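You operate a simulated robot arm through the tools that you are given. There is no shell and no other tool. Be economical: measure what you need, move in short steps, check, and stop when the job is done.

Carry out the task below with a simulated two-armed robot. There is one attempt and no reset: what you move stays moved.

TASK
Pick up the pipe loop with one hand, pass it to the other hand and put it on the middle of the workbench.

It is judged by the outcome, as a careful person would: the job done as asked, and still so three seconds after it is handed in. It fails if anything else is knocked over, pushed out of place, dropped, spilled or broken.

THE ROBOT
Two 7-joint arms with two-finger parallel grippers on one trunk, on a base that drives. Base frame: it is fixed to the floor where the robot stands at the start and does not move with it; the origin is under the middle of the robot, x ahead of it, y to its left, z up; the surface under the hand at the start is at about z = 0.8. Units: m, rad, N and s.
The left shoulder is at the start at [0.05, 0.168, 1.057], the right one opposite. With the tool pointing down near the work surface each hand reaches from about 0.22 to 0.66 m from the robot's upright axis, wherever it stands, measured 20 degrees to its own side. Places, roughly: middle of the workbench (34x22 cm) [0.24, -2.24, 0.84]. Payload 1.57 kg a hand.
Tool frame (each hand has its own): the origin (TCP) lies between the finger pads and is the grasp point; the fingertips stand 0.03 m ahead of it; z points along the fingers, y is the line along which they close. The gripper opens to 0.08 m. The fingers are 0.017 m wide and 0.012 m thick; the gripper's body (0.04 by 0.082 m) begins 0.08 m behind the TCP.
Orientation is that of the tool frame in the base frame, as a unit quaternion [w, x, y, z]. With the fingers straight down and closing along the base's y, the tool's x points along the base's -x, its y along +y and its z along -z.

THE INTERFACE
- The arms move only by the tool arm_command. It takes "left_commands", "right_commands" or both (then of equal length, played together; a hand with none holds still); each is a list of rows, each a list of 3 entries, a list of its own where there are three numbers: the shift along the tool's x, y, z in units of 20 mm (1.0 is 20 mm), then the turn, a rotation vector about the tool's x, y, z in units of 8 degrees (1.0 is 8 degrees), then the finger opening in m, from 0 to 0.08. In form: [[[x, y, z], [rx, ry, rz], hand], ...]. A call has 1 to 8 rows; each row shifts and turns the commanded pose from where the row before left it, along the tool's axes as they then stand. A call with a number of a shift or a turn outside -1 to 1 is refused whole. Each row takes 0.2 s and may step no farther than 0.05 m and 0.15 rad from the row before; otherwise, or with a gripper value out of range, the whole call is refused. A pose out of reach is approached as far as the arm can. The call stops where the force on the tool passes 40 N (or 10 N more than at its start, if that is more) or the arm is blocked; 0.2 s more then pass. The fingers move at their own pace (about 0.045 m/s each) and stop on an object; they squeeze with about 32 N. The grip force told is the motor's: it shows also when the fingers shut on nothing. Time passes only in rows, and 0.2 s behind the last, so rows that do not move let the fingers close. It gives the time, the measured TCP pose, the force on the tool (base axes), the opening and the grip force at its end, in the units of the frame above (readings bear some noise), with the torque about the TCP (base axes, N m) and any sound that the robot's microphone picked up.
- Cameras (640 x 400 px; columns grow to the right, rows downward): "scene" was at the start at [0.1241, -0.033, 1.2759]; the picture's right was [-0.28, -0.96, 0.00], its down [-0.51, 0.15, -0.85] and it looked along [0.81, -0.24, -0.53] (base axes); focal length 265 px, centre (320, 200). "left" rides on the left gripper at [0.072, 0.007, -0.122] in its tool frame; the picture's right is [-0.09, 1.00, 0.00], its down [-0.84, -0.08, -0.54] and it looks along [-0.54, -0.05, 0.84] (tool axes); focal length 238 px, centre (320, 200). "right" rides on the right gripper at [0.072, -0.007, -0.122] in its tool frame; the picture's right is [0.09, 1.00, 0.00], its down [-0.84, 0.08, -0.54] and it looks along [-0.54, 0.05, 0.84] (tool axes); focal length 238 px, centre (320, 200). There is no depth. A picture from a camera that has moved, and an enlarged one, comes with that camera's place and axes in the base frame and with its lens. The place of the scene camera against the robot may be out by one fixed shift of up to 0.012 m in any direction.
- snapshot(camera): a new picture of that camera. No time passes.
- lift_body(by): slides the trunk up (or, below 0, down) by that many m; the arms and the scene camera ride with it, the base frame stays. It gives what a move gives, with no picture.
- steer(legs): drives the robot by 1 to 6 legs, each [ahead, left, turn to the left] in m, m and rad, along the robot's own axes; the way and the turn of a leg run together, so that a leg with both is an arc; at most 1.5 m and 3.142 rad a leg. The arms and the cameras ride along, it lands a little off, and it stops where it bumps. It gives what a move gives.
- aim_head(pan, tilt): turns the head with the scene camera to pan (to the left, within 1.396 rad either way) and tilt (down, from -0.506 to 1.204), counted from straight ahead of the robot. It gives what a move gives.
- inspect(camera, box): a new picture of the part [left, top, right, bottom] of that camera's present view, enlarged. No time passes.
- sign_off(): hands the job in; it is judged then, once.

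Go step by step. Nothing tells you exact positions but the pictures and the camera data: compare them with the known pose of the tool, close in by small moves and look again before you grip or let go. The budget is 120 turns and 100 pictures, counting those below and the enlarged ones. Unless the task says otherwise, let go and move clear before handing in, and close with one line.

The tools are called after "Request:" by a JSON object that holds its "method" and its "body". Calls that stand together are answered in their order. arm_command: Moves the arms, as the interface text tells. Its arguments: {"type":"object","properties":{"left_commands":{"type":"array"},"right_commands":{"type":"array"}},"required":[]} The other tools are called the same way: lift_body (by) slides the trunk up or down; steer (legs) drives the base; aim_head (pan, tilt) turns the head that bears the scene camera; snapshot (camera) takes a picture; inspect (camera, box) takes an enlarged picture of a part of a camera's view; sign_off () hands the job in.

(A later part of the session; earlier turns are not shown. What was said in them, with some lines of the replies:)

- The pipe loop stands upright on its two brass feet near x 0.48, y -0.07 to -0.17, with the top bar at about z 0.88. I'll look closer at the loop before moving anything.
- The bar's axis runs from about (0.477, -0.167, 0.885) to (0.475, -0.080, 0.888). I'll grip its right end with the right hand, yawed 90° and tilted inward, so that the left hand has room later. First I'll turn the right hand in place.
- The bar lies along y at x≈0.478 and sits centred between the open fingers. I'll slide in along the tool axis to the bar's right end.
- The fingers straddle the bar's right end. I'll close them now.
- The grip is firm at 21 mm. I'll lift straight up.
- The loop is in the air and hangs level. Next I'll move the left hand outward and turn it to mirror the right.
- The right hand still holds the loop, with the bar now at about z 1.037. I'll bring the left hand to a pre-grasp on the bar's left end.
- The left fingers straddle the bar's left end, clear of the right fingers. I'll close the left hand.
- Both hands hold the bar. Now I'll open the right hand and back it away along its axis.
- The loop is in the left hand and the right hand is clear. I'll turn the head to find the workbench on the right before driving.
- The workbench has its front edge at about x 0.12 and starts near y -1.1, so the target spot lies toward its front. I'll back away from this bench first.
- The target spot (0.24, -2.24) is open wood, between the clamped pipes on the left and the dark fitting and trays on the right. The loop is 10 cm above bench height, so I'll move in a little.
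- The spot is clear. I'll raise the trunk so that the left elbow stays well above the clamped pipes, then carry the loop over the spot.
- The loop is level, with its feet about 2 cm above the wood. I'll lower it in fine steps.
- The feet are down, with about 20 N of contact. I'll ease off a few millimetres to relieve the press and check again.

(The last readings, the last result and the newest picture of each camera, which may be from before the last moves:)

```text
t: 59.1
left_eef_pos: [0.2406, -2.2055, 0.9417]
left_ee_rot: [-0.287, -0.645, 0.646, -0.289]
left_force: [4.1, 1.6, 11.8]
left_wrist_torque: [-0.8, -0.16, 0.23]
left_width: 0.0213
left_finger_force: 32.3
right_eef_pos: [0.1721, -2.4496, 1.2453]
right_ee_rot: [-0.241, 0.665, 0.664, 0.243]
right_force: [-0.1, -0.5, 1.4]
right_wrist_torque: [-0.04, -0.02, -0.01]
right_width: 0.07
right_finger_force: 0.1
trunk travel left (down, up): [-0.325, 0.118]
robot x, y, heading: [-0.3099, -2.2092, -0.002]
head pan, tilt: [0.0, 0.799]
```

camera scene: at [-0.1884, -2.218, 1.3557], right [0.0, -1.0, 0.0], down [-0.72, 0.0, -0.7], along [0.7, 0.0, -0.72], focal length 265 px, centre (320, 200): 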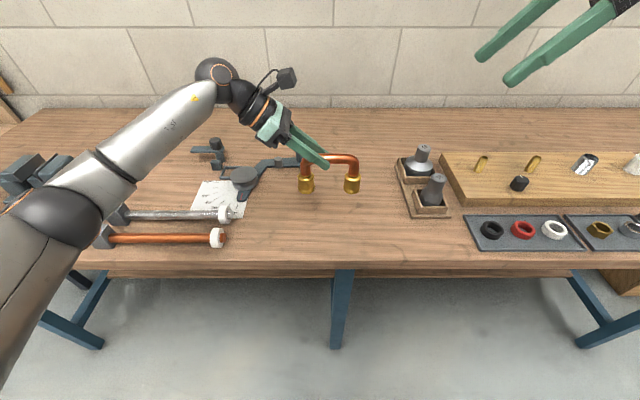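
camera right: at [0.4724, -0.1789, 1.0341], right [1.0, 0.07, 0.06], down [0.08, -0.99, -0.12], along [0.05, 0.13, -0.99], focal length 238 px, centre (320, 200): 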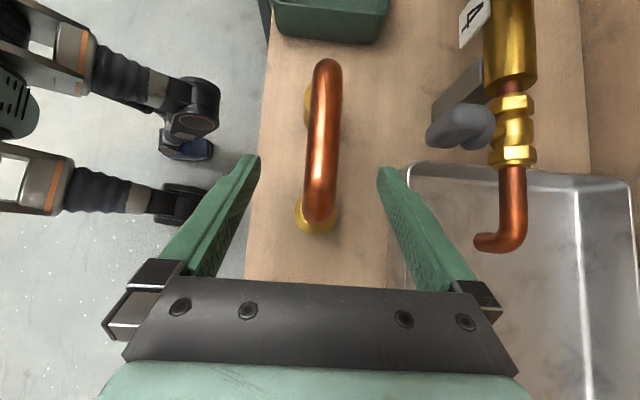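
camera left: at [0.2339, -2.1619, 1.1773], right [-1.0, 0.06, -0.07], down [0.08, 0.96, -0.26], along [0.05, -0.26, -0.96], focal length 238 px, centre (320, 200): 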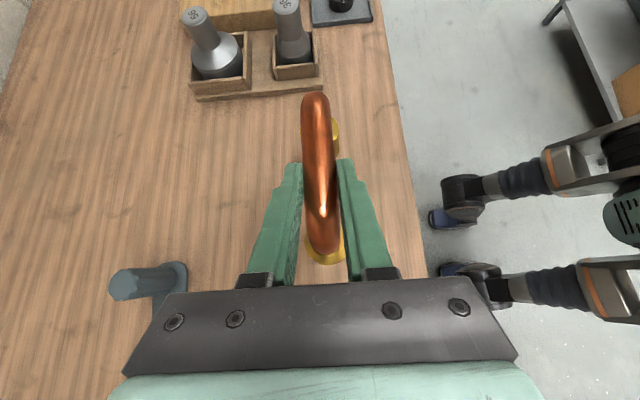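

Request:
{"method": "arm_command", "body": {"left_commands": [[[0.06, 0, -0.054], [0, 0, 0], 0.0], [[0.02, 0, -0.018], [0, 0, 0], 0.0], [[0, 0, 0], [0, 0, 0], 0.0]]}}

```text
t: 59.9
left_eef_pos: [0.2405, -2.2058, 0.9425]
left_ee_rot: [-0.288, -0.645, 0.647, -0.286]
left_force: [1.9, -1.6, 3.6]
left_wrist_torque: [-0.57, -0.11, 0.24]
left_width: 0.0213
left_finger_force: 32.0
right_eef_pos: [0.1715, -2.4501, 1.2447]
right_ee_rot: [-0.241, 0.665, 0.664, 0.242]
right_force: [0.9, -0.2, 1.5]
right_wrist_torque: [-0.01, 0.01, 0.02]
right_width: 0.07
right_finger_force: 0.1
trunk travel left (down, up): [-0.325, 0.118]
robot x, y, heading: [-0.3092, -2.2126, -0.003]
head pan, tilt: [0.0, 0.799]
```

The load is light and the loop stands on the bench. I'll open the left fingers.

Request:
{"method": "arm_command", "body": {"left_commands": [[[0, 0, 0], [0, 0, 0], 0.03], [[0, 0, 0], [0, 0, 0], 0.05], [[0, 0, 0], [0, 0, 0], 0.07], [[0, 0, 0], [0, 0, 0], 0.07], [[0, 0, 0], [0, 0, 0], 0.07]]}}

Request:
{"method": "inspect", "body": {"camera": "scene", "box": [230, 130, 390, 230]}}

Request:
{"method": "snapshot", "body": {"camera": "left"}}

```text
t: 61.1
left_eef_pos: [0.2405, -2.2057, 0.9429]
left_ee_rot: [0.287, 0.646, -0.646, 0.288]
left_force: [-0.1, 0.5, -0.3]
left_wrist_torque: [0.01, 0.02, -0.05]
left_width: 0.07
left_finger_force: 0.1
right_eef_pos: [0.1715, -2.4506, 1.2451]
right_ee_rot: [-0.241, 0.665, 0.664, 0.243]
right_force: [-0.3, 0.0, -0.4]
right_wrist_torque: [-0.05, -0.01, -0.02]
right_width: 0.0699
right_finger_force: 0.1
trunk travel left (down, up): [-0.325, 0.118]
robot x, y, heading: [-0.3065, -2.2121, 0.003]
head pan, tilt: [0.0, 0.799]
```

```text
4.00 times, centred on (310, 180) of scene
camera zoom: at [-0.1887, -2.218, 1.3557], right [0.0, -1.0, 0.0], down [-0.72, 0.0, -0.7], along [0.7, 0.0, -0.72], focal length 1059 px, centre (360, 280)
```

zoom: 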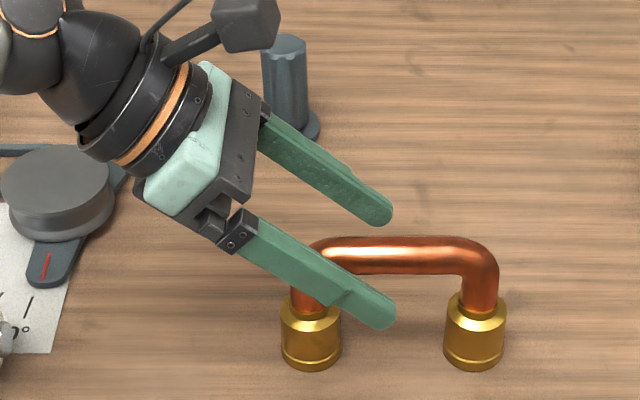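

```text
68 pictures are left
camera left: at [0.2337, -2.1621, 1.0798], right [-1.0, 0.06, -0.07], down [0.08, 0.96, -0.26], along [0.05, -0.26, -0.96], focal length 238 px, centre (320, 200)
```

left: 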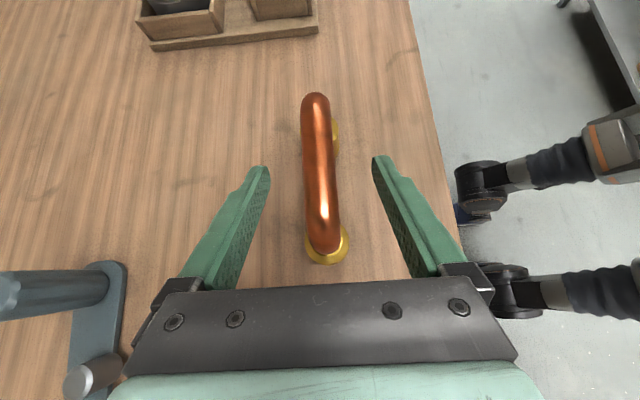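

The loop stands free between the open fingers. I'll raise the left hand straight up.

Request:
{"method": "arm_command", "body": {"left_commands": [[[0.37, 0, -0.335], [0, 0, 0], 0.07], [[0.743, 0, -0.669], [0, 0, 0], 0.07], [[0.743, 0, -0.669], [0, 0, 0], 0.07], [[0.743, 0, -0.669], [0, 0, 0], 0.07], [[0.743, 0, -0.669], [0, 0, 0], 0.07], [[0.743, 0, -0.669], [0, 0, 0], 0.07], [[0.743, 0, -0.669], [0, 0, 0], 0.07], [[0.743, 0, -0.669], [0, 0, 0], 0.07]]}}

Request:
{"method": "snapshot", "body": {"camera": "scene"}}

```text
t: 62.9
left_eef_pos: [0.2418, -2.2049, 1.0934]
left_ee_rot: [-0.287, -0.646, 0.647, -0.286]
left_force: [-0.1, -1.2, -0.8]
left_wrist_torque: [-0.03, -0.02, -0.02]
left_width: 0.0697
left_finger_force: 0.0
right_eef_pos: [0.172, -2.451, 1.2435]
right_ee_rot: [-0.242, 0.665, 0.664, 0.242]
right_force: [0.0, 0.6, -0.3]
right_wrist_torque: [-0.01, 0.04, 0.0]
right_width: 0.0702
right_finger_force: 0.1
trunk travel left (down, up): [-0.325, 0.118]
robot x, y, heading: [-0.307, -2.2122, 0.001]
head pan, tilt: [0.0, 0.799]
```

```text
67 pictures are left
camera scene: at [-0.1888, -2.2181, 1.3557], right [0.0, -1.0, 0.0], down [-0.72, 0.0, -0.7], along [0.7, 0.0, -0.72], focal length 265 px, centre (320, 200)
```

scene: 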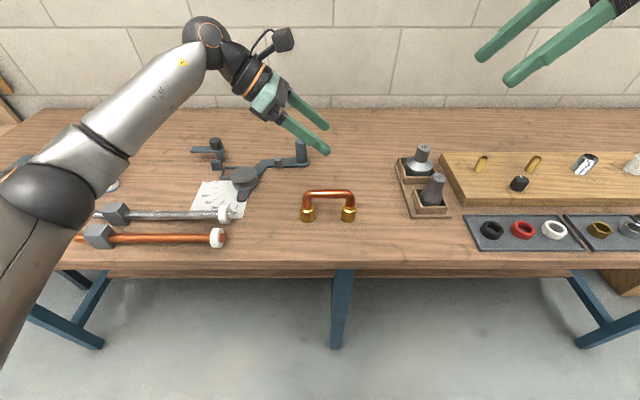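

The loop stands upright at about (0.25, -2.24), in the middle of the workbench. Both hands are clear and nothing else has moved.

Request:
{"method": "sign_off", "body": {}}

```text
The job is handed in.
```

The right hand picked up the pipe loop and passed it to the left, which set it upright in the middle of the workbench; nothing else was disturbed.
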